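You operate a simulated robot arm through the tools that you are given. There is no shell and no other tool. Be economical: measure what you need, move in short steps, check, and stop when the job is done.

You run a simulated two-armed robot. Do the job below in one go: nothing can be reset, and whatever is moved stays where it is left.

JOB
Fasten job pad No 34 in the lever binder in place of the old one.
Fine: the old pad goes in the top tray by the aisle; the binder lever ends down.
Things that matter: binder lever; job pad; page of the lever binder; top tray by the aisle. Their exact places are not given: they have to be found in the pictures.

It is judged by the outcome, as a careful person would: the job done as asked, and still so three seconds after it is handed in. It fails if anything else is knocked over, pushed out of place, dropped, spilled or broken.

ROBOT AND FRAMES
Two 7-joint arms with two-finger parallel grippers on one trunk, on a base that drives. Base frame: it is fixed to the floor where the robot stands at the start and does not move with it; the origin is under the middle of the robot, x ahead of it, y to its left, z up. Readings come in mm, rad, newtons and seconds.
The left shoulder is at the start at [50, 187, 1110], the right one opposite. With the tool pointing down near the work surface each hand reaches from about 100 to 660 mm from the robot's upright axis, wherever it stands, measured 20 degrees to its own side. Places, roughly: binder lever [600, 100, 800]; page of the lever binder [600, 0, 800]; top tray by the aisle [700, 1100, 1000]. Payload 3.43 kg a hand.
The tool frame of a hand sits at the grasp point between the pads (the TCP): z along the fingers, y along the line on which they close. The tips reach 30 mm beyond it. Largest opening 94 mm; finger width 28, thickness 10; the body of the gripper, 50 by 96 mm, starts 55 mm behind the TCP.
Orientation is told as [roll, pitch, yaw] about the base's x, y, z axes, in that order, counted from this pose: with the fingers straight down and closing along the base's y, the tool's x points along the base's -x, its y along +y and its z along -z.

CONTROLS
- The arms move only by the tool servo_tool. It takes "left_commands", "right_commands" or both (then of equal length, played together; a hand with none holds still); each is a list of rows, each a list of 7 numbers: the turn, a rotation vector about the tool's x, y, z in rad, then the shift along the tool's x, y, z in mm, then the opening, from 0 (shut) to 1 (fully open). In form: [[rx, ry, rz, x, y, z, grip], ...]. A call has 1 to 8 rows; each row shifts and turns the commanded pose from where the row before left it, along the tool's axes as they then stand. A row lasts 0.2 s, in which the tool goes at most 50 mm and 0.15 rad; a call with a longer step from one row to the next is refused whole, and so is a gripper value outside its range. Where a pose cannot be reached the arm comes as near as it can. A force on the tool above 40 N (or 10 N above the force at the start of the call, whichever is more), or a blocked arm, ends the call early, and 0.2 s more pass. The fingers move at their own pace (about 153 mm/s each) and stop on an object; they squeeze with about 41 N. The grip force told is the motor's: it shows also when the fingers shut on nothing. Time passes only in rows, and 0.2 s behind the last, so rows that do not move let the fingers close. The reply holds the time, the measured pose of the TCP, the force on the tool along the base axes, the opening and the grip force, in the units named above and with some noise, with the torque about the TCP (base axes, N m) and any sound that the robot's microphone picked up.
- Cameras (640 x 400 px; columns grow to the right, rows downward): "scene" is now at [146.9, -5.9, 1277.5]; the picture's right is [-0.07, -1.00, 0.00], its down [-0.52, 0.04, -0.86] and it looks along [0.85, -0.06, -0.52] (base axes); focal length 263 px, centre (320, 200). "left" rides on the left gripper at [76, -14, -102] in its tool frame; the picture's right is [0.18, 0.98, 0.00], its down [-0.75, 0.14, -0.64] and it looks along [-0.63, 0.12, 0.77] (tool axes); focal length 243 px, centre (320, 200). "right" rides on the right gripper at [76, 14, -103] in its tool frame; the picture's right is [-0.18, 0.98, 0.00], its down [-0.75, -0.14, -0.64] and it looks along [-0.63, -0.12, 0.77] (tool axes); focal length 243 px, centre (320, 200).
- snapshot(camera): a new picture of that camera. It takes no simulated time.
- slide_trunk(by): slides the trunk up (or, below 0, down) by that many mm; the arms and the scene camera ride with it, the base frame stays. It gives what a move gives, with no picture.
- drive_base(legs): drives the robot by 1 to 6 legs, each [ahead, left, turn to the left] in mm, mm and rad, along the robot's own axes; the way and the turn of a leg run together, so that a leg with both is an arc; at most 1500 mm and 3.142 rad a leg. The arms and the cameras ride along, it lands a little off, and it stops where it bumps. It gives what a move gives.
- aim_head(pan, tilt): turns the head with the scene camera to pan (to the left, within 1.396 rad either way) and tilt (down, from -0.506 to 1.204), counted from straight ahead of the robot. It gives what a move gives.
- measure_at(camera, pixels): for up to 12 pixels [column, row] of the newest picture of that camera ("zoom" is the newest enlarged one), the place [x, y, z] in the base frame of the surface seen there, good to about 3 mm. It takes no simulated time.
- zoom(camera, box): a new picture of the part [left, top, right, bottom] of that camera's present view, enlarged. It takes no simulated time.
- job_done(): hands the job in; it is judged then, once.

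Keep the steps short. Do not move on a guess: measure, check each grasp and each placing, and mend mistakes. In all there are 80 turns and 78 pictures (those below and enlarged ones count). Leave the grippers open and the arms clear of the work at the hand-in unless told otherwise, and finish with a single line.

The tools are called after "Call:" as name(argument=value, ...) on one line, values as JSON. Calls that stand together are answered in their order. servo_tool: Moves the arms, as the interface text tells. Its arguments: {"type":"object","properties":{"left_commands":{"type":"array","items":{"type":"array","items":{"type":"number"}}},"right_commands":{"type":"array","items":{"type":"array","items":{"type":"number"}}}},"required":[]} The other tools are called the same way: slide_trunk (by) slides the trunk up or down; drive_base (legs) drives the base; aim_head (pan, tilt) turns the head that bears the scene camera; snapshot (camera) takes a picture; measure_at (camera, pixels) gives the place of the surface under pixels of a picture; zoom (camera, box) takes an enlarged picture of a part of a camera's view; job_done () hands the job in.

At the start:

```text
time: 0.0
left_tcp_pos: [474.9, 205.6, 1120.6]
left_ee_rot: [0.0, 0.0, 0.0]
left_contact_force: [-0.4, -0.6, 0.8]
left_torque: [0.01, 0.02, -0.03]
left_grip_width: 94.2
left_gripper_force: 0.1
right_tcp_pos: [373.1, -152.6, 1147.9]
right_ee_rot: [0.0, -0.001, 0.0]
right_contact_force: [-0.5, -0.1, -0.6]
right_torque: [-0.01, 0.01, -0.03]
right_grip_width: 94.0
right_gripper_force: 0.1
trunk travel left (down, up): [-325.0, 107.0]
robot x, y, heading: [0.7, 1.1, 0.004]
head pan, tilt: [-0.07, 0.545]
```

scene: 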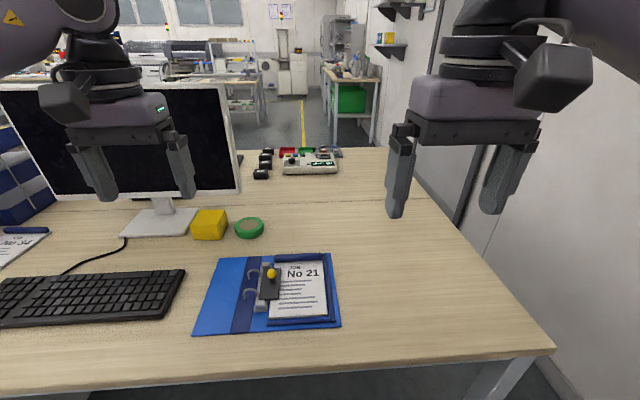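
right: 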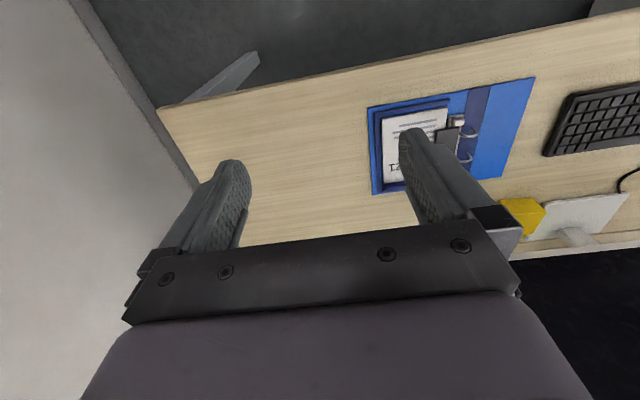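
left: 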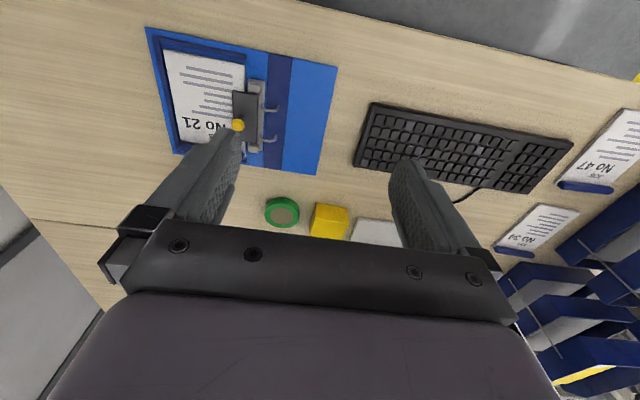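

I see the binder with pad No 21 at the scene centre and pads No 34/47 to the left. I'll enlarge the binder and look left.

Call:
zoom(camera="scene", box=[180, 230, 360, 342])

Call:
zoom(camera="left", box=[440, 90, 640, 400])

Call:
measure_at(camera="scene", pixels=[[271, 273], [271, 288], [262, 303], [290, 258], [275, 318], [330, 318], [322, 258], [300, 290], [248, 279], [248, 295], [360, 300], [244, 310]])

Call:
aim_head(pan=0.9, tilt=0.5)

Call:
snapshot(camera="scene")

```text
3.56 times, centred on (270, 286) of scene
```

zoom: 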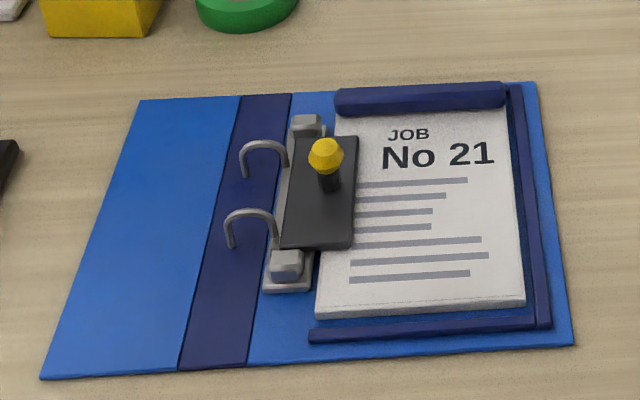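

```text
1.29 times, centred on (540, 245) of left
```

zoom: 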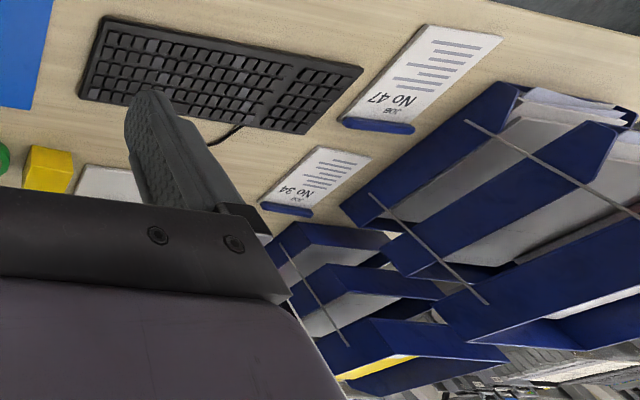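

```text
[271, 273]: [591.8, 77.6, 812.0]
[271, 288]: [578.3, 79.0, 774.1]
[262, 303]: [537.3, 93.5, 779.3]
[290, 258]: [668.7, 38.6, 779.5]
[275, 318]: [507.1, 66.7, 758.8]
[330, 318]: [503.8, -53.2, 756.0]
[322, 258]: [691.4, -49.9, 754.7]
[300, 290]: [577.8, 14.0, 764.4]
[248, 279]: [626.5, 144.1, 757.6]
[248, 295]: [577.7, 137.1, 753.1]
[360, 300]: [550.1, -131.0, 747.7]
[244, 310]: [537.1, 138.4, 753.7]
```

```text
time: 1.2
left_tcp_pos: [475.8, 203.8, 1120.0]
left_ee_rot: [0.0, 0.0, -0.001]
left_contact_force: [-0.8, -0.1, 0.2]
left_torque: [0.0, 0.03, 0.01]
left_grip_width: 93.9
left_gripper_force: 0.0
right_tcp_pos: [372.4, -152.8, 1146.6]
right_ee_rot: [-0.001, 0.0, -0.002]
right_contact_force: [1.0, -0.5, -0.6]
right_torque: [-0.01, 0.0, -0.02]
right_grip_width: 94.1
right_gripper_force: 0.1
trunk travel left (down, up): [-325.0, 107.0]
robot x, y, heading: [1.6, 1.1, -0.0]
head pan, tilt: [0.901, 0.499]
```

```text
72 pictures are left
```

scene: 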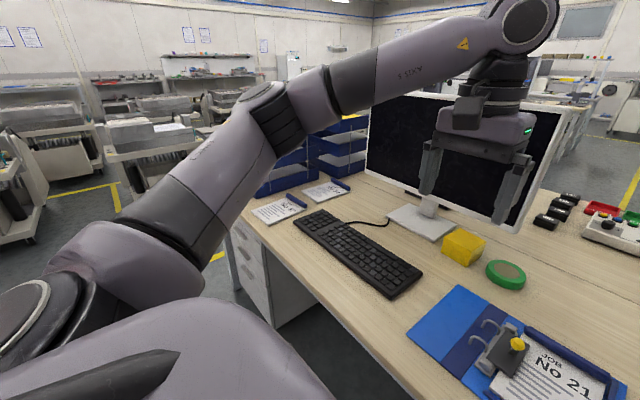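

Next, a closer look at the tray stacks and the loose pads.

Call:
zoom(camera="scene", box=[230, 100, 390, 240])

Call:
measure_at(camera="scene", pixels=[[277, 211], [325, 191], [296, 201], [341, 184], [265, 215], [340, 200], [285, 185], [345, 160], [348, 118], [280, 165], [246, 225]])

```text
2.86 times, centred on (310, 170) of scene
```

zoom: 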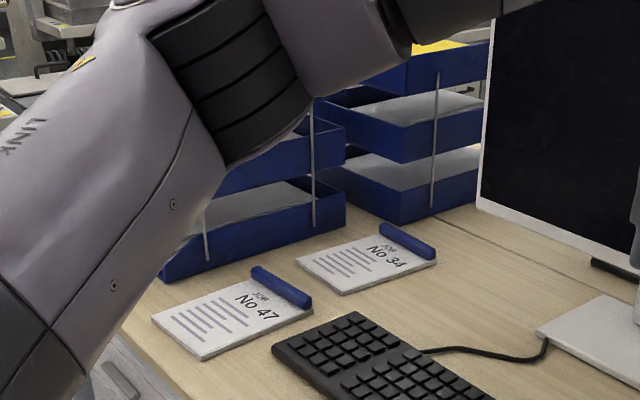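

```text
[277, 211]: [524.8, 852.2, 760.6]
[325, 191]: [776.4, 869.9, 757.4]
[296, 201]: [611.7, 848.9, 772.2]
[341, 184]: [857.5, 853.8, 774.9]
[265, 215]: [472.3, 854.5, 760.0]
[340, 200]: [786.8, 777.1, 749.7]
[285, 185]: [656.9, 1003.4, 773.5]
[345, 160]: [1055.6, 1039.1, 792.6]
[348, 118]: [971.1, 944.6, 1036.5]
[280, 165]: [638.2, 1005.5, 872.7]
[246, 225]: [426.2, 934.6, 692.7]
```

Close look at the lever from the left hand camera.

Call:
zoom(camera="left", box=[140, 20, 340, 180])

Call:
measure_at(camera="left", pixels=[[238, 125], [252, 85], [248, 108], [235, 100], [262, 145], [240, 112], [265, 110], [163, 55], [192, 62], [205, 60], [225, 110], [270, 140]])

```text
2.50 times, centred on (240, 100) of left
```

zoom: 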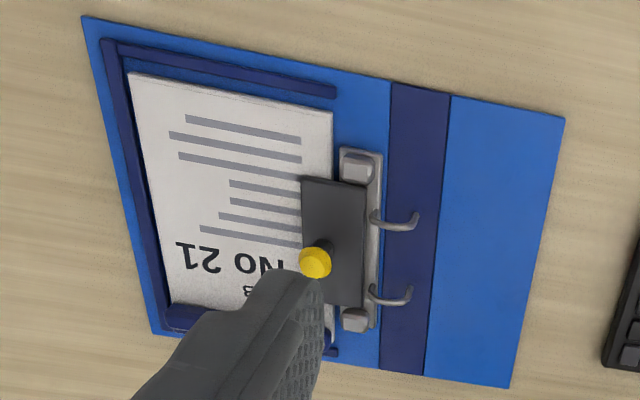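

```text
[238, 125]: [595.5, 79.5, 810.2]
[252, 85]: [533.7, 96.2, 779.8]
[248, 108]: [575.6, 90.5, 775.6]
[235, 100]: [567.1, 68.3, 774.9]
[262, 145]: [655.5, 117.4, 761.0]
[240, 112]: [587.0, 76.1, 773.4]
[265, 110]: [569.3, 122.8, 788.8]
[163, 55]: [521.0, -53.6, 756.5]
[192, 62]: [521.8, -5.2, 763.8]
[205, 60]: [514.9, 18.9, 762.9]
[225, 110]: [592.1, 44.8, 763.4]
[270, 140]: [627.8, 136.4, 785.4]
```

Lever plate lies flat (z≈775) over the pad edge, knob at (593,78,811), hinge on its left. I'll turn the left hand by 90° so it can pinch the knob along x.

Call:
servo_tool(left_commands=[[0, 0, -0.15, 0, 0, 0, 1], [0, 0, -0.15, 0, 0, 0, 1], [0, 0, -0.15, 0, 0, 0, 1], [0, 0, -0.15, 0, 0, 0, 1], [0, 0, -0.15, 0, 0, 0, 1], [0, 0, -0.15, 0, 0, 0, 1], [0, 0, -0.15, 0, 0, 0, 1], [0, 0, -0.15, 0, 0, 0, 1]])

Call:
servo_tool(left_commands=[[0, 0, -0.15, 0, 0, 0, 1], [0, 0, -0.15, 0, 0, 0, 1], [0, 0, -0.07, 0, 0, 0, 1], [0, 0, 0, 32, -29, 0, 1], [0, 0, 0, 32, -29, 0, 1], [0, 0, 0, 32, -29, 25, 1], [0, 0, 0, 31, -30, 35, 1], [0, 0, 0, 0, 0, 45, 1]])

Call:
snapshot(camera="left")

Call:
aim_head(pan=0.0, tilt=0.7)

Call:
snapshot(camera="scene")

```text
time: 3.0
left_tcp_pos: [474.0, 203.4, 1120.9]
left_ee_rot: [0.0, 0.0, 1.203]
left_contact_force: [-0.4, 0.4, -0.4]
left_torque: [-0.01, 0.0, -0.02]
left_grip_width: 94.1
left_gripper_force: 0.0
right_tcp_pos: [373.4, -152.6, 1146.9]
right_ee_rot: [0.001, 0.0, -0.002]
right_contact_force: [0.9, -0.3, -0.7]
right_torque: [-0.02, -0.02, 0.03]
right_grip_width: 94.1
right_gripper_force: 0.1
trunk travel left (down, up): [-325.0, 107.0]
robot x, y, heading: [-1.2, -0.4, 0.003]
head pan, tilt: [0.901, 0.499]
```

```text
refused: row 7 steps farther than a row can; nothing moved
```

```text
69 pictures are left
```

left: 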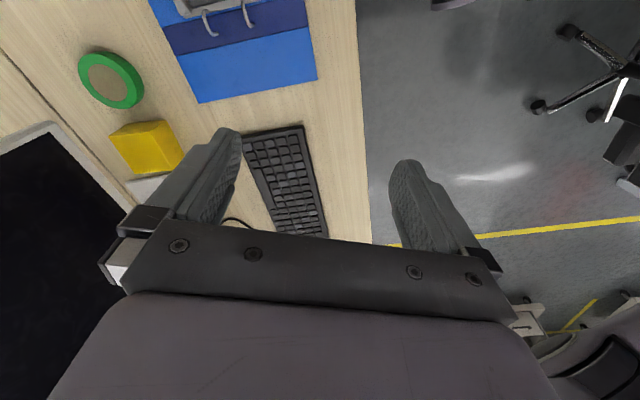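

```text
time: 4.2
left_tcp_pos: [474.2, 204.3, 1120.5]
left_ee_rot: [0.0, 0.001, 1.201]
left_contact_force: [0.1, 0.5, 0.3]
left_torque: [0.01, 0.0, 0.01]
left_grip_width: 94.0
left_gripper_force: 0.1
right_tcp_pos: [373.5, -151.5, 1147.8]
right_ee_rot: [0.002, 0.0, -0.001]
right_contact_force: [0.8, -0.4, -0.2]
right_torque: [0.01, 0.0, -0.02]
right_grip_width: 93.9
right_gripper_force: 0.0
trunk travel left (down, up): [-325.0, 107.0]
robot x, y, heading: [3.1, 0.7, -0.0]
head pan, tilt: [0.0, 0.7]
```

```text
68 pictures are left
```

scene: 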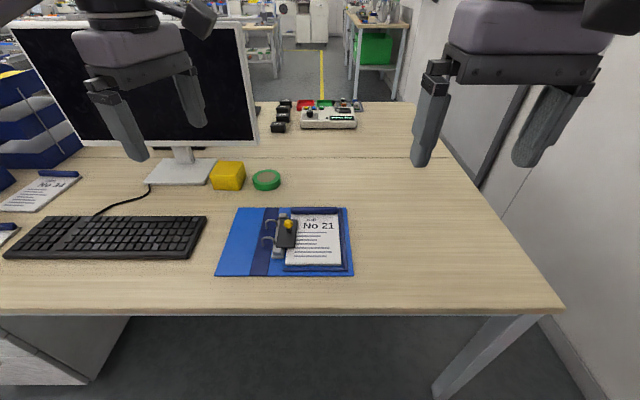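

Rotation works; I finish the turn and approach above the knob (step limits kept).

Call:
servo_tool(left_commands=[[0, 0, -0.15, 0, 0, 0, 1], [0, 0, -0.15, 0, 0, 0, 1], [0, 0, -0.07, 0, 0, 0, 1], [0, 0, 0, 32, -30, 20, 1], [0, 0, 0, 32, -30, 20, 1], [0, 0, 0, 32, -29, 20, 1], [0, 0, 0, 31, -29, 20, 1], [0, 0, 0, 0, 0, 45, 1]])

Call:
snapshot(camera="left")

```text
time: 6.0
left_tcp_pos: [592.7, 78.7, 996.3]
left_ee_rot: [0.0, 0.001, 1.569]
left_contact_force: [0.6, 0.5, -0.2]
left_torque: [-0.02, 0.01, -0.02]
left_grip_width: 94.0
left_gripper_force: 0.0
right_tcp_pos: [373.6, -151.0, 1147.8]
right_ee_rot: [0.0, 0.001, 0.0]
right_contact_force: [-0.4, 0.5, 0.0]
right_torque: [0.02, 0.01, -0.03]
right_grip_width: 93.7
right_gripper_force: 0.1
trunk travel left (down, up): [-325.0, 107.0]
robot x, y, heading: [-1.8, 0.6, 0.003]
head pan, tilt: [0.0, 0.7]
```

```text
67 pictures are left
```

left: 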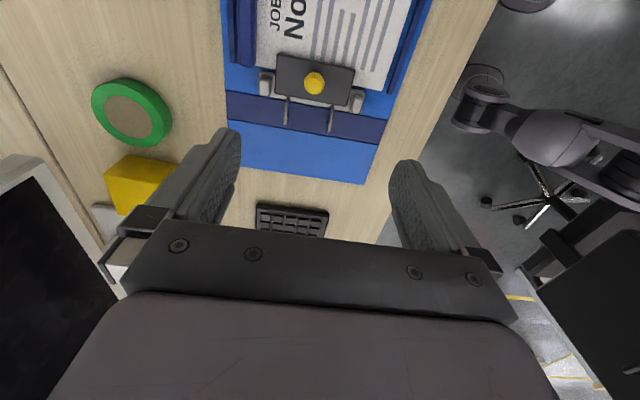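

Call:
measure_at(camera="left", pixels=[[314, 82], [308, 85], [320, 85], [314, 92], [277, 60], [355, 72], [350, 95], [267, 85], [355, 100], [286, 118], [332, 118], [331, 130]])

Call:
zoom(camera="left", box=[230, 30, 400, 136])

```text
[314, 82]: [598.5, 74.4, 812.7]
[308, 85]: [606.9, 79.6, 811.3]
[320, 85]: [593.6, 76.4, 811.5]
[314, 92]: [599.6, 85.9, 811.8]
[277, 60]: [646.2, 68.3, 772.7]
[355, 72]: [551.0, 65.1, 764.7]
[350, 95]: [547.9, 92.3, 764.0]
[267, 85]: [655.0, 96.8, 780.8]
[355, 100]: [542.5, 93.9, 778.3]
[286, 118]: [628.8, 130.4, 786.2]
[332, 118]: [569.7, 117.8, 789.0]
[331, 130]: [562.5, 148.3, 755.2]
```

```text
3.76 times, centred on (315, 83) of left
```

zoom: 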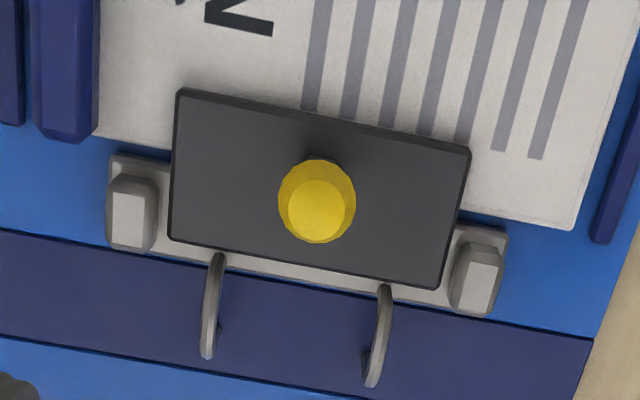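

Knob centre (599,78), top z 812. Descend straddling it, tips stopping at z≈783 above the plate.

Call:
servo_tool(left_commands=[[0, 0, 0, 0, -6, 45, 1], [0, 0, 0, 0, 0, 45, 1], [0, 0, 0, 0, 0, 45, 1], [0, 0, 0, 0, 0, 30, 1], [0, 0, 0, 0, 0, 18, 1], [0, 0, 0, 0, 0, 0, 0], [0, 0, 0, 0, 0, 0, 0], [0, 0, 0, 0, 0, 0, 0]])

Call:
snapshot(camera="left")

Call:
zoom(camera="scene", box=[200, 150, 380, 290])

```text
time: 7.8
left_tcp_pos: [599.5, 77.0, 812.4]
left_ee_rot: [-0.001, 0.001, 1.568]
left_contact_force: [7.1, -1.7, -2.1]
left_torque: [-0.11, -0.19, -0.04]
left_grip_width: 23.1
left_gripper_force: 45.2
right_tcp_pos: [373.7, -152.5, 1148.1]
right_ee_rot: [-0.001, 0.002, -0.003]
right_contact_force: [0.6, -0.6, 0.3]
right_torque: [0.01, -0.01, 0.04]
right_grip_width: 94.0
right_gripper_force: 0.0
trunk travel left (down, up): [-325.0, 107.0]
robot x, y, heading: [3.0, -0.6, -0.002]
head pan, tilt: [0.0, 0.7]
```

```text
65 pictures are left
```

left: 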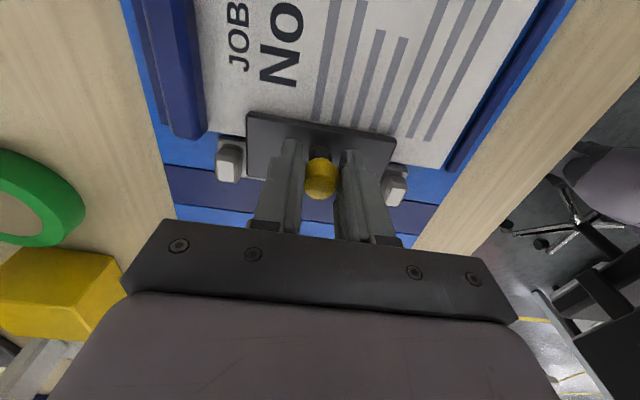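

```text
2.86 times, centred on (290, 220) of scene
```

zoom: 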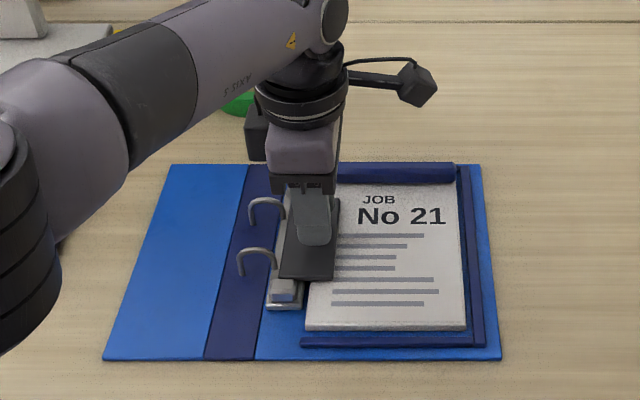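

Knob pinched (23 mm). Now swing it on an arc around the hinge (y≈95, z≈770), first 30°.

Call:
servo_tool(left_commands=[[0, 0.13, 0, -5.2, 0, -2.3, 0], [0, 0.13, 0, -5.2, 0, -2.3, 0], [0, 0.13, 0, -5.2, 0, -2.3, 0], [0, 0.13, 0, -5.2, 0, -2.3, 0]])

Call:
zoom(camera="scene", box=[200, 150, 380, 290])

```text
time: 8.8
left_tcp_pos: [600.2, 101.6, 818.0]
left_ee_rot: [-0.002, 0.522, 1.572]
left_contact_force: [8.5, 7.3, 10.6]
left_torque: [0.34, 0.01, 0.15]
left_grip_width: 23.2
left_gripper_force: 44.9
right_tcp_pos: [374.2, -152.2, 1148.1]
right_ee_rot: [0.0, 0.0, -0.002]
right_contact_force: [-0.2, 0.5, -1.1]
right_torque: [0.01, 0.01, 0.01]
right_grip_width: 94.1
right_gripper_force: 0.1
trunk travel left (down, up): [-325.0, 107.0]
robot x, y, heading: [-1.7, 0.3, 0.001]
head pan, tilt: [0.0, 0.7]
```

```text
2.86 times, centred on (290, 220) of scene
```

zoom: 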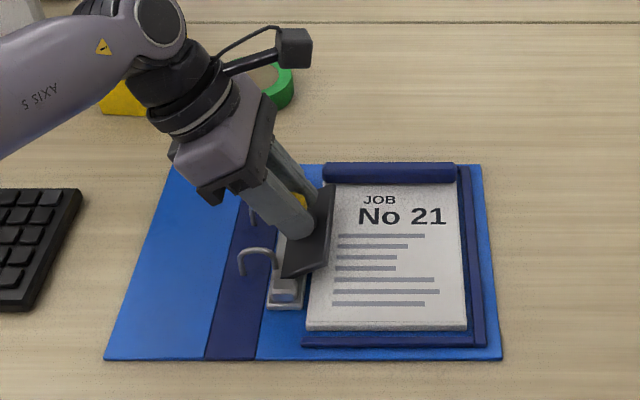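

The lever rises nicely. Continue another 30°.

Call:
servo_tool(left_commands=[[0, 0.13, 0, -5.2, 0, -2.1, 0], [0, 0.13, 0, -5.2, 0, -2.1, 0], [0, 0.13, 0, -5.2, 0, -2.1, 0], [0, 0.13, 0, -5.2, 0, -2.1, 0]])

Call:
zoom(camera="scene", box=[200, 150, 380, 290])

```text
time: 9.8
left_tcp_pos: [599.1, 125.1, 812.6]
left_ee_rot: [-0.008, 1.043, 1.571]
left_contact_force: [8.1, 20.1, 17.5]
left_torque: [0.48, 0.08, 0.29]
left_grip_width: 23.4
left_gripper_force: 45.0
right_tcp_pos: [373.0, -150.2, 1148.0]
right_ee_rot: [0.0, 0.001, -0.001]
right_contact_force: [0.0, -0.3, -0.7]
right_torque: [-0.02, 0.02, -0.04]
right_grip_width: 94.2
right_gripper_force: 0.0
trunk travel left (down, up): [-325.0, 107.0]
robot x, y, heading: [2.1, -0.1, -0.002]
head pan, tilt: [0.0, 0.7]
```

```text
2.86 times, centred on (290, 220) of scene
```

zoom: 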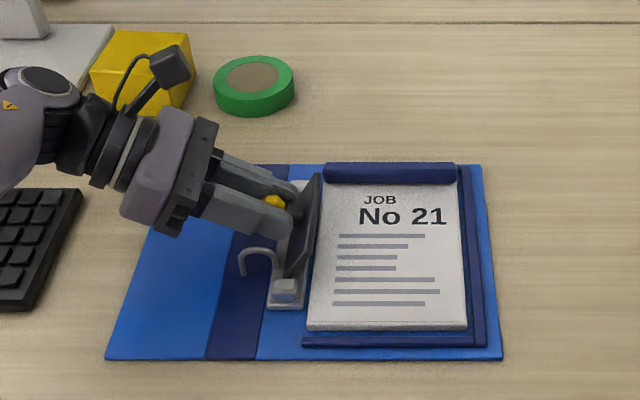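

Lever at 60°. Slight outward force; I add two more small steps with a slightly bigger outward share.

Call:
servo_tool(left_commands=[[0, 0.13, 0, -5.0, 0, -2.8, 0], [0, 0.13, 0, -5.0, 0, -2.8, 0], [0, 0, 0, 0, 0, 0, 0]])

Call:
zoom(camera="scene", box=[200, 150, 380, 290])

```text
time: 10.2
left_tcp_pos: [600.1, 125.4, 810.2]
left_ee_rot: [-0.026, 1.102, 1.572]
left_contact_force: [7.3, -0.2, -3.7]
left_torque: [0.17, -0.22, 0.39]
left_grip_width: 23.0
left_gripper_force: 45.5
left hand out of reach, approached as far as the arm can: row 1
right_tcp_pos: [375.3, -152.5, 1147.1]
right_ee_rot: [0.001, 0.001, -0.002]
right_contact_force: [-0.4, -0.4, -0.1]
right_torque: [0.06, -0.04, -0.02]
right_grip_width: 94.0
right_gripper_force: 0.0
trunk travel left (down, up): [-325.0, 107.0]
robot x, y, heading: [0.5, 0.4, -0.001]
head pan, tilt: [0.0, 0.7]
stopped in row 1 (left hand): the force on the tool passed its limit at 47 N (the readings are from after the stop); the commanded pose is now the measured one
```

```text
2.86 times, centred on (290, 220) of scene
```

zoom: 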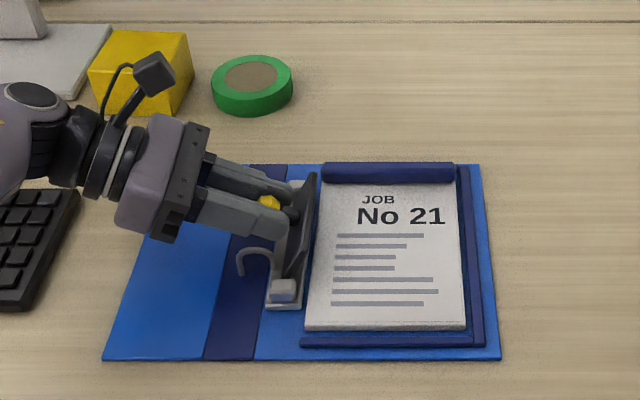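

The arm is at its reach; the plate stands ~65° up. I'll open the fingers a bit and see if the lever stays.

Call:
servo_tool(left_commands=[[0, 0, 0, 0, 0, 0, 0.4], [0, 0, 0, 0, 0, 0, 0.4], [0, 0, 0, 0, 0, 0, 0.4]])

Call:
zoom(camera="scene", box=[240, 180, 360, 280])

```text
time: 11.0
left_tcp_pos: [599.2, 126.7, 811.4]
left_ee_rot: [-0.027, 1.107, 1.568]
left_contact_force: [-0.3, 0.2, -0.3]
left_torque: [0.0, -0.01, -0.02]
left_grip_width: 37.9
left_gripper_force: 0.1
right_tcp_pos: [375.0, -151.9, 1146.6]
right_ee_rot: [0.0, -0.002, 0.0]
right_contact_force: [-0.3, -0.1, -0.2]
right_torque: [0.01, 0.01, 0.0]
right_grip_width: 93.9
right_gripper_force: 0.1
trunk travel left (down, up): [-325.0, 107.0]
robot x, y, heading: [1.2, -2.2, 0.001]
head pan, tilt: [0.0, 0.7]
```

```text
4.00 times, centred on (300, 230) of scene
```

zoom: 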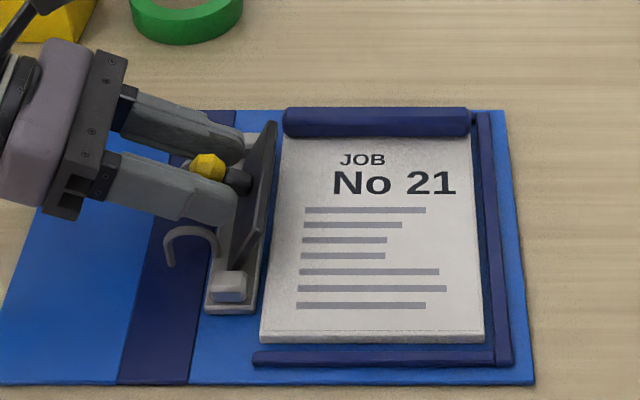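

Lever stays open by itself and the pad is clear. Back the left hand off along the fingers and then up.

Call:
servo_tool(left_commands=[[0, 0, 0, 0, 0, -25, 0.4], [0, 0, 0, 0, 0, -30, 0.4], [0, -0.1, 0, 40, 0, -20, 0.4], [0, -0.14, 0, 40, 0, -20, 0.6], [0, -0.14, 0, 40, 0, -20, 1], [0, -0.14, 0, 35, 0, -20, 1], [0, -0.14, 0, 0, 0, -40, 1], [0, -0.14, 0, 0, 0, -40, 1]])

Call:
snapshot(camera="scene")

Call:
zoom(camera="scene", box=[240, 180, 360, 280])

```text
time: 12.8
left_tcp_pos: [592.8, 188.8, 1078.6]
left_ee_rot: [-0.013, 0.306, 1.588]
left_contact_force: [-1.3, -0.1, 0.2]
left_torque: [-0.02, -0.05, -0.03]
left_grip_width: 94.1
left_gripper_force: 0.1
right_tcp_pos: [373.1, -152.4, 1147.5]
right_ee_rot: [0.004, 0.0, -0.001]
right_contact_force: [-0.1, -0.4, -0.3]
right_torque: [-0.01, 0.0, 0.0]
right_grip_width: 94.1
right_gripper_force: 0.0
trunk travel left (down, up): [-325.0, 107.0]
robot x, y, heading: [2.4, -1.7, -0.001]
head pan, tilt: [0.0, 0.7]
```

```text
59 pictures are left
```

scene: 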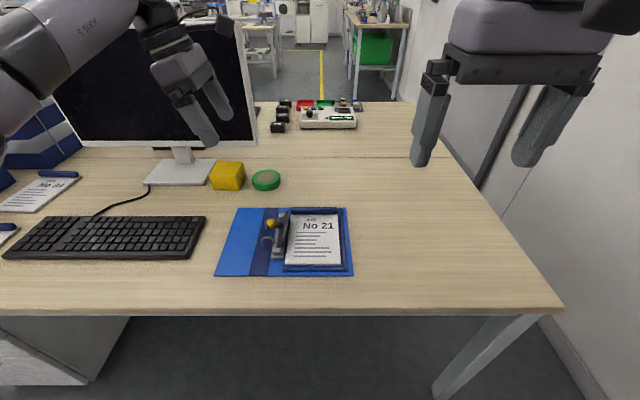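

```text
4.00 times, centred on (300, 230) of scene
```

zoom: 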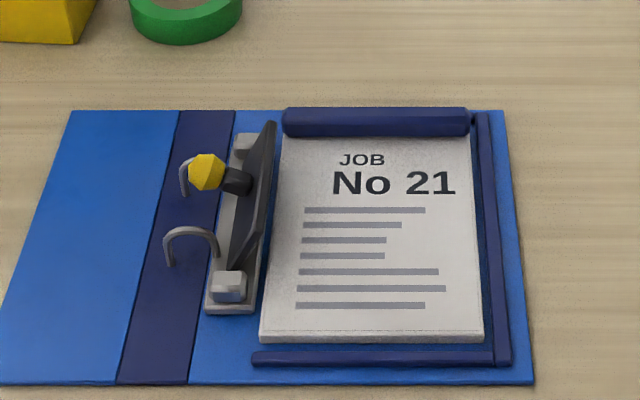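

Lever open, stable. Measure pad No 21's bar, edges and frame.

Call:
zoom(camera="scene", box=[270, 195, 370, 285])

Call:
measure_at(camera="zoom", pixels=[[130, 80], [240, 80], [345, 80], [355, 90], [120, 85], [240, 105], [110, 290], [370, 290], [400, 250], [100, 312], [430, 312], [240, 68]])

```text
4.44 times, centred on (320, 240) of scene
```

zoom: 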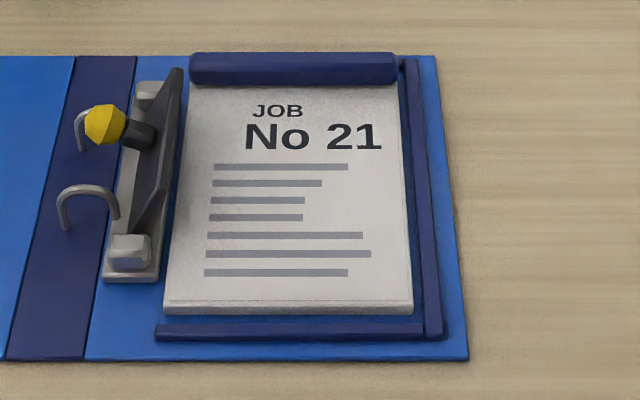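

```text
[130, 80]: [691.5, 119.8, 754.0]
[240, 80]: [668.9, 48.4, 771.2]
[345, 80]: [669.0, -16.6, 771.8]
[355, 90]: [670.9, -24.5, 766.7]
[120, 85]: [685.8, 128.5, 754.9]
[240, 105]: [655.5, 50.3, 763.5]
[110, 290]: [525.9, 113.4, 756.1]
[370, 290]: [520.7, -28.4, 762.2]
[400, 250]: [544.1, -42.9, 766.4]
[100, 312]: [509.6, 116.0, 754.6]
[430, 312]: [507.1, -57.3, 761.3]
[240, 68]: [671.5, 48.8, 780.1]
```

Call:
measure_at(camera="scene", pixels=[[320, 308], [120, 308], [320, 312], [540, 312], [60, 350], [200, 340]])

Call:
drive_base(legs=[[100, 0, 0]])

Call:
snapshot(camera="left")

```text
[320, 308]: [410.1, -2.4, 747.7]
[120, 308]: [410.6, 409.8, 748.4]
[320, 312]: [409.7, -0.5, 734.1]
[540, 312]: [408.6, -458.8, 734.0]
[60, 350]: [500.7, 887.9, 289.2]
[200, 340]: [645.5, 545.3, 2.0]
```

```text
time: 14.0
left_tcp_pos: [694.1, 186.9, 1076.9]
left_ee_rot: [-0.012, 0.308, 1.589]
left_contact_force: [0.4, 0.0, -0.3]
left_torque: [0.0, 0.06, 0.0]
left_grip_width: 94.3
left_gripper_force: 0.0
right_tcp_pos: [474.8, -152.4, 1146.5]
right_ee_rot: [0.001, 0.002, -0.003]
right_contact_force: [-0.4, 0.0, -0.3]
right_torque: [0.03, 0.01, -0.01]
right_grip_width: 94.0
right_gripper_force: 0.1
trunk travel left (down, up): [-325.0, 107.0]
robot x, y, heading: [101.4, 0.8, -0.007]
head pan, tilt: [0.0, 0.7]
```

```text
56 pictures are left
```

left: 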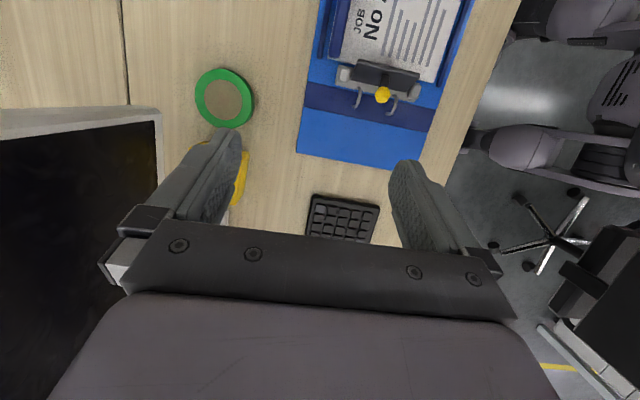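

Straighten the tool and move above the bar of No 21.

Call:
servo_tool(left_commands=[[0, -0.102, 0, 0, 0, 0, 1], [0, -0.102, 0, 0, 0, 0, 1], [0, -0.102, 0, 0, 0, 0, 1], [0, 0, -0.02, 40, 4, 20, 1], [0, 0, 0, 40, 4, 20, 1], [0, 0, 0, 40, 4, 20, 1], [0, 0, 0, 40, 5, 20, 1], [0, 0, 0, 10, 0, 45, 1]])

Call:
snapshot(camera="left")

```text
time: 15.8
left_tcp_pos: [684.3, 17.8, 950.2]
left_ee_rot: [-0.009, 0.001, 1.613]
left_contact_force: [0.1, -0.3, 0.3]
left_torque: [0.01, -0.02, -0.01]
left_grip_width: 94.1
left_gripper_force: 0.0
right_tcp_pos: [473.3, -152.6, 1147.7]
right_ee_rot: [-0.002, -0.001, -0.001]
right_contact_force: [-0.3, -0.1, -0.5]
right_torque: [0.0, 0.0, -0.04]
right_grip_width: 94.1
right_gripper_force: 0.1
trunk travel left (down, up): [-325.0, 107.0]
robot x, y, heading: [98.3, 1.7, 0.001]
head pan, tilt: [0.0, 0.7]
```

```text
55 pictures are left
```

left: 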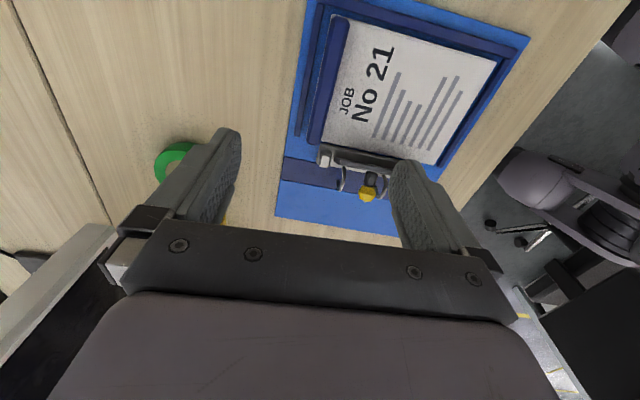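

Call:
zoom(camera="left", box=[270, 0, 530, 162])

Call:
measure_at(camera="left", pixels=[[341, 22], [331, 70], [325, 100], [315, 135], [326, 70], [338, 70], [320, 100], [331, 100], [500, 65], [435, 162], [308, 90], [303, 110]])

```text
2.46 times, centred on (400, 81) of left
```

zoom: 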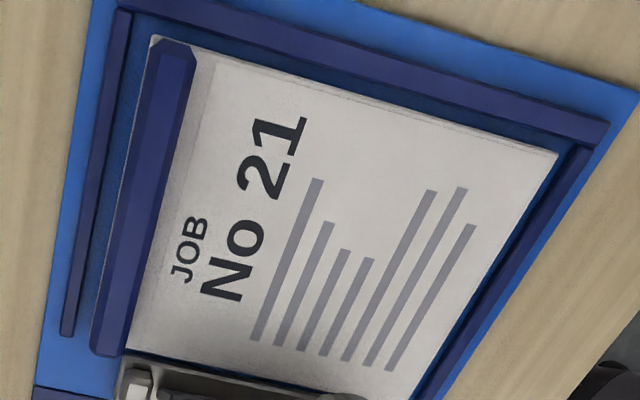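

```text
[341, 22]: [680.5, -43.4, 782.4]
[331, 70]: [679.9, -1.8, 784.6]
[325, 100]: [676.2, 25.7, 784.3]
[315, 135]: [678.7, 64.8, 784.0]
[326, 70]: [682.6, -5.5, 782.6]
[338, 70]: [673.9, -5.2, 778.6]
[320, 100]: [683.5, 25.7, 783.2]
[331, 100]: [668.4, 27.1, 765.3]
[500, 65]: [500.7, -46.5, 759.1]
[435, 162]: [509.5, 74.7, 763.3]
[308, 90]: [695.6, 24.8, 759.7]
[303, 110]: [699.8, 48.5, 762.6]
```

Bar runs along y at x≈679, z 764–784; rails around at z≈762. Descend with tips at z≈768 and grip the bar.

Call:
servo_tool(left_commands=[[0, 0, 0.03, 5, 6, 45, 0.6], [0, 0, 0, 0, 0, 45, 0.6], [0, 0, 0, 0, 0, 40, 0.6], [0, 0, 0, 0, 0, 22, 0.6], [0, 0, 0, 0, 0, 0, 0], [0, 0, 0, 0, 0, 0, 0], [0, 0, 0, 0, 0, 0, 0]])

Call:
zoom(camera="scene", box=[240, 160, 440, 320])

```text
time: 17.4
left_tcp_pos: [671.5, 12.2, 805.1]
left_ee_rot: [-0.016, 0.002, 1.58]
left_contact_force: [22.2, -1.8, 2.7]
left_torque: [0.08, -0.41, -0.76]
left_grip_width: 17.3
left_gripper_force: 40.7
left hand out of reach, approached as far as the arm can: row 4
right_tcp_pos: [474.5, -152.5, 1147.0]
right_ee_rot: [-0.001, 0.003, -0.003]
right_contact_force: [0.4, 1.0, -0.1]
right_torque: [-0.01, 0.01, -0.01]
right_grip_width: 93.9
right_gripper_force: 0.2
trunk travel left (down, up): [-325.0, 107.0]
robot x, y, heading: [95.7, 0.3, -0.005]
head pan, tilt: [0.0, 0.7]
```

```text
2.50 times, centred on (340, 240) of scene
```

zoom: 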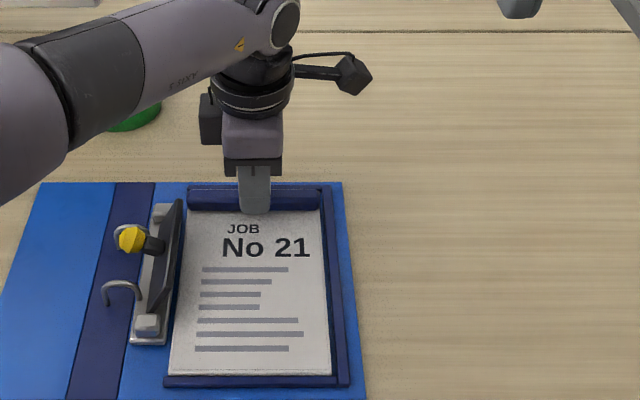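

Only ~9 mm of the bar is held because reach ran out. Release, lift, lower the trunk 100 mm, and re-approach.

Call:
servo_tool(left_commands=[[0, 0, 0, 0, 0, 0, 0.6], [0, 0, 0, 0, 0, 0, 0.6], [0, 0, 0, 0, -6, -40, 0.6], [0, 0, 0, 0, 0, -45, 0.6], [0, 0, 0, 0, 0, -35, 0.6]])

Call:
slide_trunk(by=-100)

Call:
snapshot(camera="left")

```text
time: 18.6
left_tcp_pos: [675.3, 14.5, 925.8]
left_ee_rot: [-0.013, 0.002, 1.581]
left_contact_force: [0.1, -0.1, 0.0]
left_torque: [-0.01, -0.03, -0.02]
left_grip_width: 56.3
left_gripper_force: 0.0
right_tcp_pos: [473.5, -152.8, 1146.8]
right_ee_rot: [-0.001, 0.0, -0.002]
right_contact_force: [0.2, -0.5, -0.8]
right_torque: [-0.03, 0.0, -0.01]
right_grip_width: 94.0
right_gripper_force: 0.0
trunk travel left (down, up): [-325.0, 107.0]
robot x, y, heading: [101.4, -2.7, 0.0]
head pan, tilt: [0.0, 0.7]
```

```text
time: 19.9
left_tcp_pos: [674.0, 14.2, 825.0]
left_ee_rot: [-0.013, 0.001, 1.581]
left_contact_force: [0.1, 0.3, -0.4]
left_torque: [0.0, 0.0, 0.02]
left_grip_width: 56.6
left_gripper_force: 0.1
right_tcp_pos: [472.8, -152.3, 1048.6]
right_ee_rot: [0.002, 0.0, 0.0]
right_contact_force: [0.1, -0.8, -0.3]
right_torque: [0.02, -0.01, 0.01]
right_grip_width: 93.9
right_gripper_force: 0.0
trunk travel left (down, up): [-225.0, 207.0]
robot x, y, heading: [99.0, 3.0, 0.001]
head pan, tilt: [0.0, 0.7]
```

```text
52 pictures are left
```

left: 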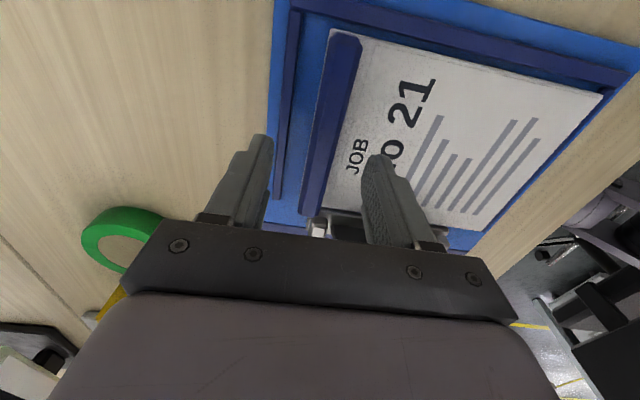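

Call:
measure_at(camera="left", pixels=[[342, 60], [333, 100], [322, 150], [336, 100], [328, 100], [345, 105], [310, 105], [298, 60], [280, 170]])

```text
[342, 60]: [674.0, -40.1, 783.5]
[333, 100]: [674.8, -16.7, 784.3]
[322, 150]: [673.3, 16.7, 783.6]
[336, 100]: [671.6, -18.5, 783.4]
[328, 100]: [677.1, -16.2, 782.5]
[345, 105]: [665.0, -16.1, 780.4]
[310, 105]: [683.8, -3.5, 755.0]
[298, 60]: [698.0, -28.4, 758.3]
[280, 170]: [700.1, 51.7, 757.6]
```

Bar now centred at x≈674, under the TCP. Descend 27 mm and grip.

Call:
servo_tool(left_commands=[[0, 0, 0, 0, 0, 15, 0.6], [0, 0, 0, 0, 0, 13, 0.6], [0, 0, 0, 0, 0, 0, 0], [0, 0, 0, 0, 0, 0, 0], [0, 0, 0, 0, 0, 0, 0]])

```text
time: 21.1
left_tcp_pos: [675.7, 13.9, 796.0]
left_ee_rot: [-0.013, 0.002, 1.582]
left_contact_force: [-1.2, 0.3, 1.8]
left_torque: [-0.1, 0.26, -0.16]
left_grip_width: 17.2
left_gripper_force: 41.2
right_tcp_pos: [472.6, -153.0, 1047.1]
right_ee_rot: [0.0, 0.0, -0.004]
right_contact_force: [-0.9, -0.2, -0.1]
right_torque: [0.02, -0.04, 0.02]
right_grip_width: 94.0
right_gripper_force: 0.0
trunk travel left (down, up): [-225.0, 207.0]
robot x, y, heading: [101.3, -0.8, -0.002]
head pan, tilt: [0.0, 0.7]
```

Good grip (17 mm). Lift 60 mm slowly and look.

Call:
servo_tool(left_commands=[[0, 0, 0, 0, 0, -15, 0], [0, 0, 0, 0, 0, -20, 0], [0, 0, 0, 0, 0, -25, 0], [0, 0, 0, 0, 0, -25, 0], [0, 0, 0, 0, 0, -25, 0]])

Call:
snapshot(camera="scene")

```text
time: 22.3
left_tcp_pos: [673.5, 12.5, 906.1]
left_ee_rot: [-0.014, 0.003, 1.583]
left_contact_force: [-0.4, -1.4, -1.6]
left_torque: [-0.01, -0.1, 0.0]
left_grip_width: 17.2
left_gripper_force: 40.8
right_tcp_pos: [473.4, -152.5, 1047.4]
right_ee_rot: [0.0, 0.001, -0.001]
right_contact_force: [0.0, 0.0, 0.6]
right_torque: [0.0, -0.02, 0.0]
right_grip_width: 94.0
right_gripper_force: 0.2
trunk travel left (down, up): [-225.0, 207.0]
robot x, y, heading: [101.9, -3.0, -0.001]
head pan, tilt: [0.0, 0.7]
```

```text
51 pictures are left
```

scene: 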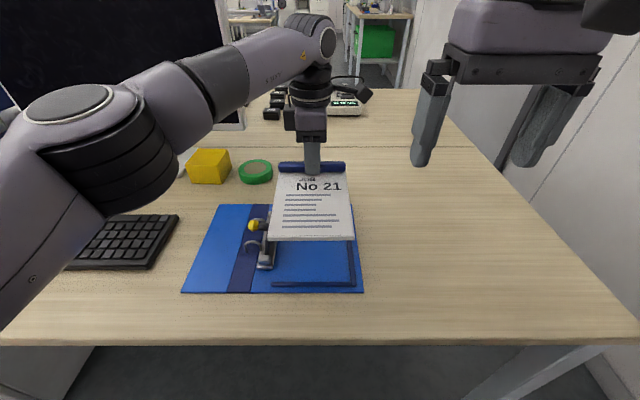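

The pad is held flat and firmly (lever stays up). Raise trunk and pull the hand in, then look left to the trays.

Call:
slide_trunk(by=200)

Call:
servo_tool(left_commands=[[0, 0, 0, -20, 40, 0, 0], [0, 0, 0, -20, 40, 0, 0], [0, 0, 0, -20, 40, 0, 0], [0, 0, 0, -20, 40, 0, 0]])

Call:
aim_head(pan=1.1, tilt=0.4)

Call:
snapshot(camera="scene")

```text
time: 24.5
left_tcp_pos: [674.5, 13.4, 1105.2]
left_ee_rot: [-0.012, 0.0, 1.581]
left_contact_force: [0.9, -0.4, -2.2]
left_torque: [0.03, -0.09, 0.02]
left_grip_width: 16.9
left_gripper_force: 40.9
right_tcp_pos: [473.4, -152.8, 1246.4]
right_ee_rot: [0.0, -0.001, -0.001]
right_contact_force: [-0.6, 0.0, 0.2]
right_torque: [-0.01, 0.0, 0.02]
right_grip_width: 94.4
right_gripper_force: 0.1
trunk travel left (down, up): [-425.0, 7.0]
robot x, y, heading: [101.2, 2.1, -0.006]
head pan, tilt: [0.0, 0.7]
```

```text
time: 25.5
left_tcp_pos: [512.9, 92.6, 1104.7]
left_ee_rot: [-0.011, 0.001, 1.583]
left_contact_force: [0.2, 1.0, -0.8]
left_torque: [0.01, -0.13, -0.01]
left_grip_width: 17.1
left_gripper_force: 41.3
right_tcp_pos: [473.1, -152.8, 1248.1]
right_ee_rot: [0.001, -0.001, -0.002]
right_contact_force: [0.6, -0.3, -0.2]
right_torque: [0.05, 0.01, 0.02]
right_grip_width: 94.0
right_gripper_force: 0.0
trunk travel left (down, up): [-425.0, 7.0]
robot x, y, heading: [97.8, 1.1, -0.007]
head pan, tilt: [0.0, 0.7]
```

```text
time: 26.8
left_tcp_pos: [514.6, 92.6, 1104.1]
left_ee_rot: [-0.011, 0.003, 1.582]
left_contact_force: [-0.2, 0.9, -1.5]
left_torque: [0.0, -0.1, -0.01]
left_grip_width: 17.1
left_gripper_force: 41.2
right_tcp_pos: [473.0, -153.3, 1247.4]
right_ee_rot: [0.0, 0.0, -0.002]
right_contact_force: [0.2, 0.8, -0.4]
right_torque: [0.0, 0.02, -0.02]
right_grip_width: 94.0
right_gripper_force: 0.1
trunk travel left (down, up): [-425.0, 7.0]
robot x, y, heading: [97.4, 0.9, -0.008]
head pan, tilt: [1.1, 0.4]
```

```text
50 pictures are left
```

scene: 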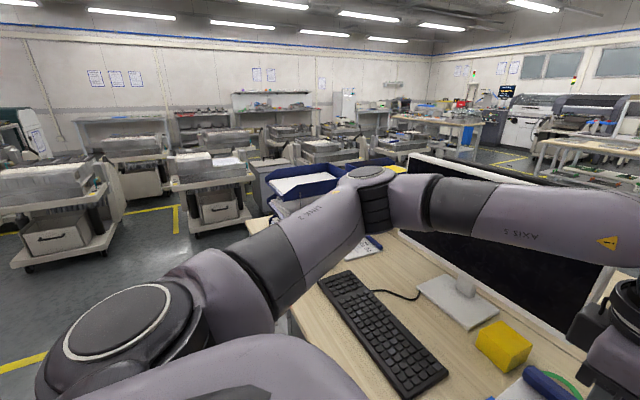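

Call:
zoom(camera="scene", box=[230, 130, 430, 255])

Call:
measure_at(camera="scene", pixels=[[268, 172], [335, 170], [272, 192], [305, 186], [300, 200], [390, 168], [375, 160], [285, 176], [180, 215], [30, 355], [255, 225], [350, 166]])

```text
3.20 times, centred on (330, 192) of scene
```

zoom: 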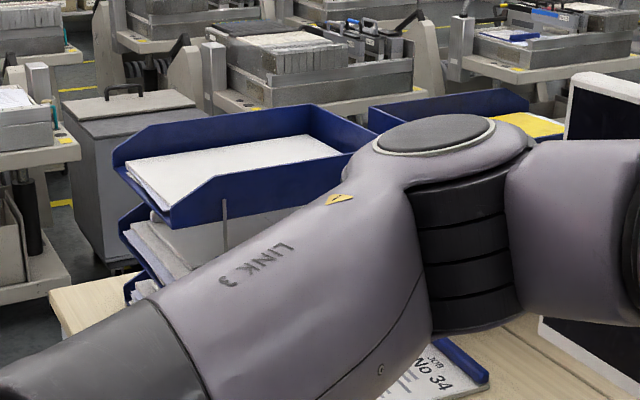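

```text
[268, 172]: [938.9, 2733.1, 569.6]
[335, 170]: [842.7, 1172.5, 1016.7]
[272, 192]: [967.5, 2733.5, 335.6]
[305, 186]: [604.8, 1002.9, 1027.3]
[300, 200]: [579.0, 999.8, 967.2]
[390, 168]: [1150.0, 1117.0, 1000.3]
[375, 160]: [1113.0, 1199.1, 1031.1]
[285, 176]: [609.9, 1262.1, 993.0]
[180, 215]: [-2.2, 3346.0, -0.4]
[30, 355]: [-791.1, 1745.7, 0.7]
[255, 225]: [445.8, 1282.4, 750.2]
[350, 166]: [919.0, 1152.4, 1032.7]
```

Near stack's top tray (inner floor z≈993, walls ≈1030, x≈500–840, y≈1000–1260) is the aisle one. Check where my elbow is before driving.

Call:
measure_at(camera="scene", pixels=[[370, 172], [340, 215], [300, 230], [250, 270], [390, 220], [440, 200], [600, 240], [110, 320]])

Call:
drive_base(legs=[[-150, 0, 0], [0, 550, 0]])

Call:
snapshot(camera="scene")

```text
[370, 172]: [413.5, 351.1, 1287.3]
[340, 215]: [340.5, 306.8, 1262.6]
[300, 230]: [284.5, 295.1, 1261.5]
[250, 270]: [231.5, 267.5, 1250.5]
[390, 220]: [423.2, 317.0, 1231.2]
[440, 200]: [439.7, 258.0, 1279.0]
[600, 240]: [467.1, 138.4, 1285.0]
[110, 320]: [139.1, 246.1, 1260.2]
```

```text
time: 33.1
left_tcp_pos: [365.7, 643.6, 1103.4]
left_ee_rot: [-0.012, 0.0, 1.581]
left_contact_force: [-0.5, 0.3, -1.1]
left_torque: [0.02, -0.13, 0.0]
left_grip_width: 17.1
left_gripper_force: 41.5
right_tcp_pos: [324.4, 398.0, 1248.0]
right_ee_rot: [0.001, 0.001, -0.002]
right_contact_force: [0.2, -0.4, 0.0]
right_torque: [0.02, 0.01, -0.02]
right_grip_width: 94.1
right_gripper_force: 0.1
trunk travel left (down, up): [-425.0, 7.0]
robot x, y, heading: [-43.6, 550.2, -0.003]
head pan, tilt: [1.1, 0.4]
```

```text
48 pictures are left
```

scene: 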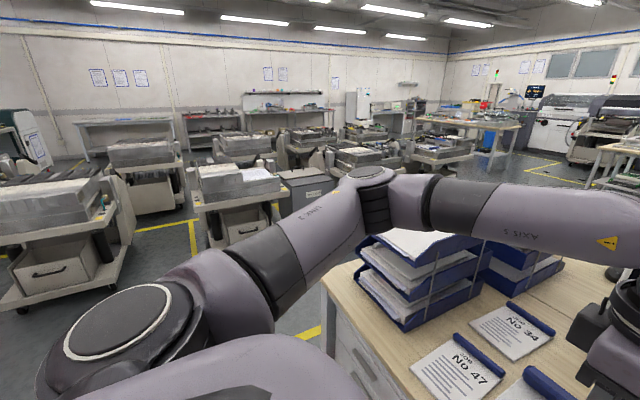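

Elbow is well above the trays. Drive left 350 more and look toward the tray.

Call:
drive_base(legs=[[0, 350, 0]])

Call:
aim_head(pan=0.25, tilt=0.5)

Call:
snapshot(camera="scene")

```text
time: 36.7
left_tcp_pos: [366.3, 993.0, 1104.6]
left_ee_rot: [-0.011, 0.003, 1.581]
left_contact_force: [0.5, 0.0, -2.2]
left_torque: [0.0, -0.09, -0.01]
left_grip_width: 17.0
left_gripper_force: 40.7
right_tcp_pos: [326.7, 749.8, 1248.3]
right_ee_rot: [-0.001, 0.0, -0.004]
right_contact_force: [0.5, 0.7, -1.7]
right_torque: [-0.04, 0.02, 0.03]
right_grip_width: 93.9
right_gripper_force: 0.1
trunk travel left (down, up): [-425.0, 7.0]
robot x, y, heading: [-48.0, 899.2, -0.0]
head pan, tilt: [1.1, 0.4]
```

```text
time: 37.9
left_tcp_pos: [366.1, 991.6, 1103.4]
left_ee_rot: [-0.013, 0.003, 1.581]
left_contact_force: [0.1, 0.3, -0.8]
left_torque: [0.01, -0.09, -0.01]
left_grip_width: 17.2
left_gripper_force: 40.9
right_tcp_pos: [327.3, 748.6, 1247.6]
right_ee_rot: [0.0, 0.001, -0.003]
right_contact_force: [0.7, -0.1, -0.3]
right_torque: [0.01, 0.0, -0.02]
right_grip_width: 93.8
right_gripper_force: 0.0
trunk travel left (down, up): [-425.0, 7.0]
robot x, y, heading: [-49.3, 899.5, 0.001]
head pan, tilt: [0.25, 0.499]
```

```text
47 pictures are left
```

scene: 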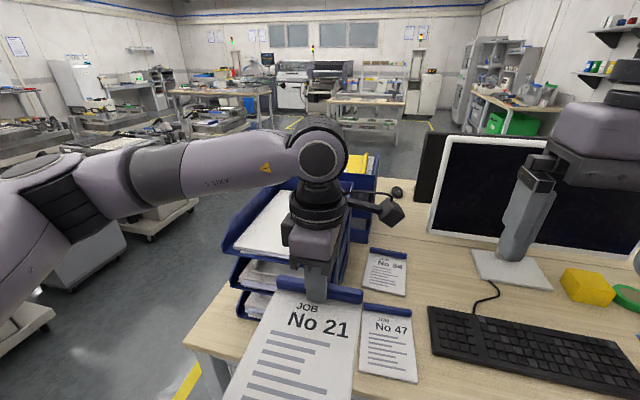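

Call:
zoom(camera="scene", box=[210, 140, 410, 300])

Call:
measure_at(camera="scene", pixels=[[230, 246], [270, 195], [262, 225], [280, 250], [250, 240], [240, 252], [347, 225], [352, 200], [262, 290], [290, 200], [225, 250]])

```text
2.50 times, centred on (310, 220) of scene
```

zoom: 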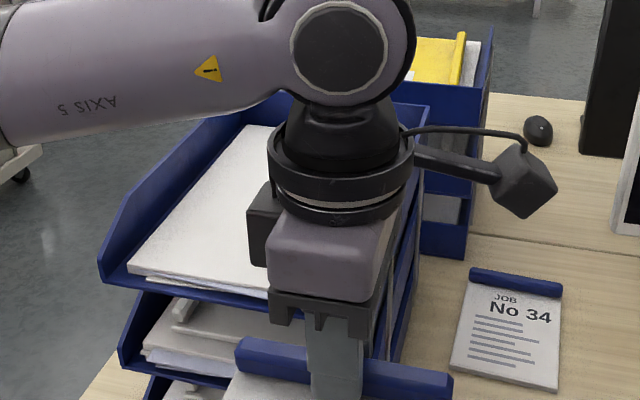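

```text
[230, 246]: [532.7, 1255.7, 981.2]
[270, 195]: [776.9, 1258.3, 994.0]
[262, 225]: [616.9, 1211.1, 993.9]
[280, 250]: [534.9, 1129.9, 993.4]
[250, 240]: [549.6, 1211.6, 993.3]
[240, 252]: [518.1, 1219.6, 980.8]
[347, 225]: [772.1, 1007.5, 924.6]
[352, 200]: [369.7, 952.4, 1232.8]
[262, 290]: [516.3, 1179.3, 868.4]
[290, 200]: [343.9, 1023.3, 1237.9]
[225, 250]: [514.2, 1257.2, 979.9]
```

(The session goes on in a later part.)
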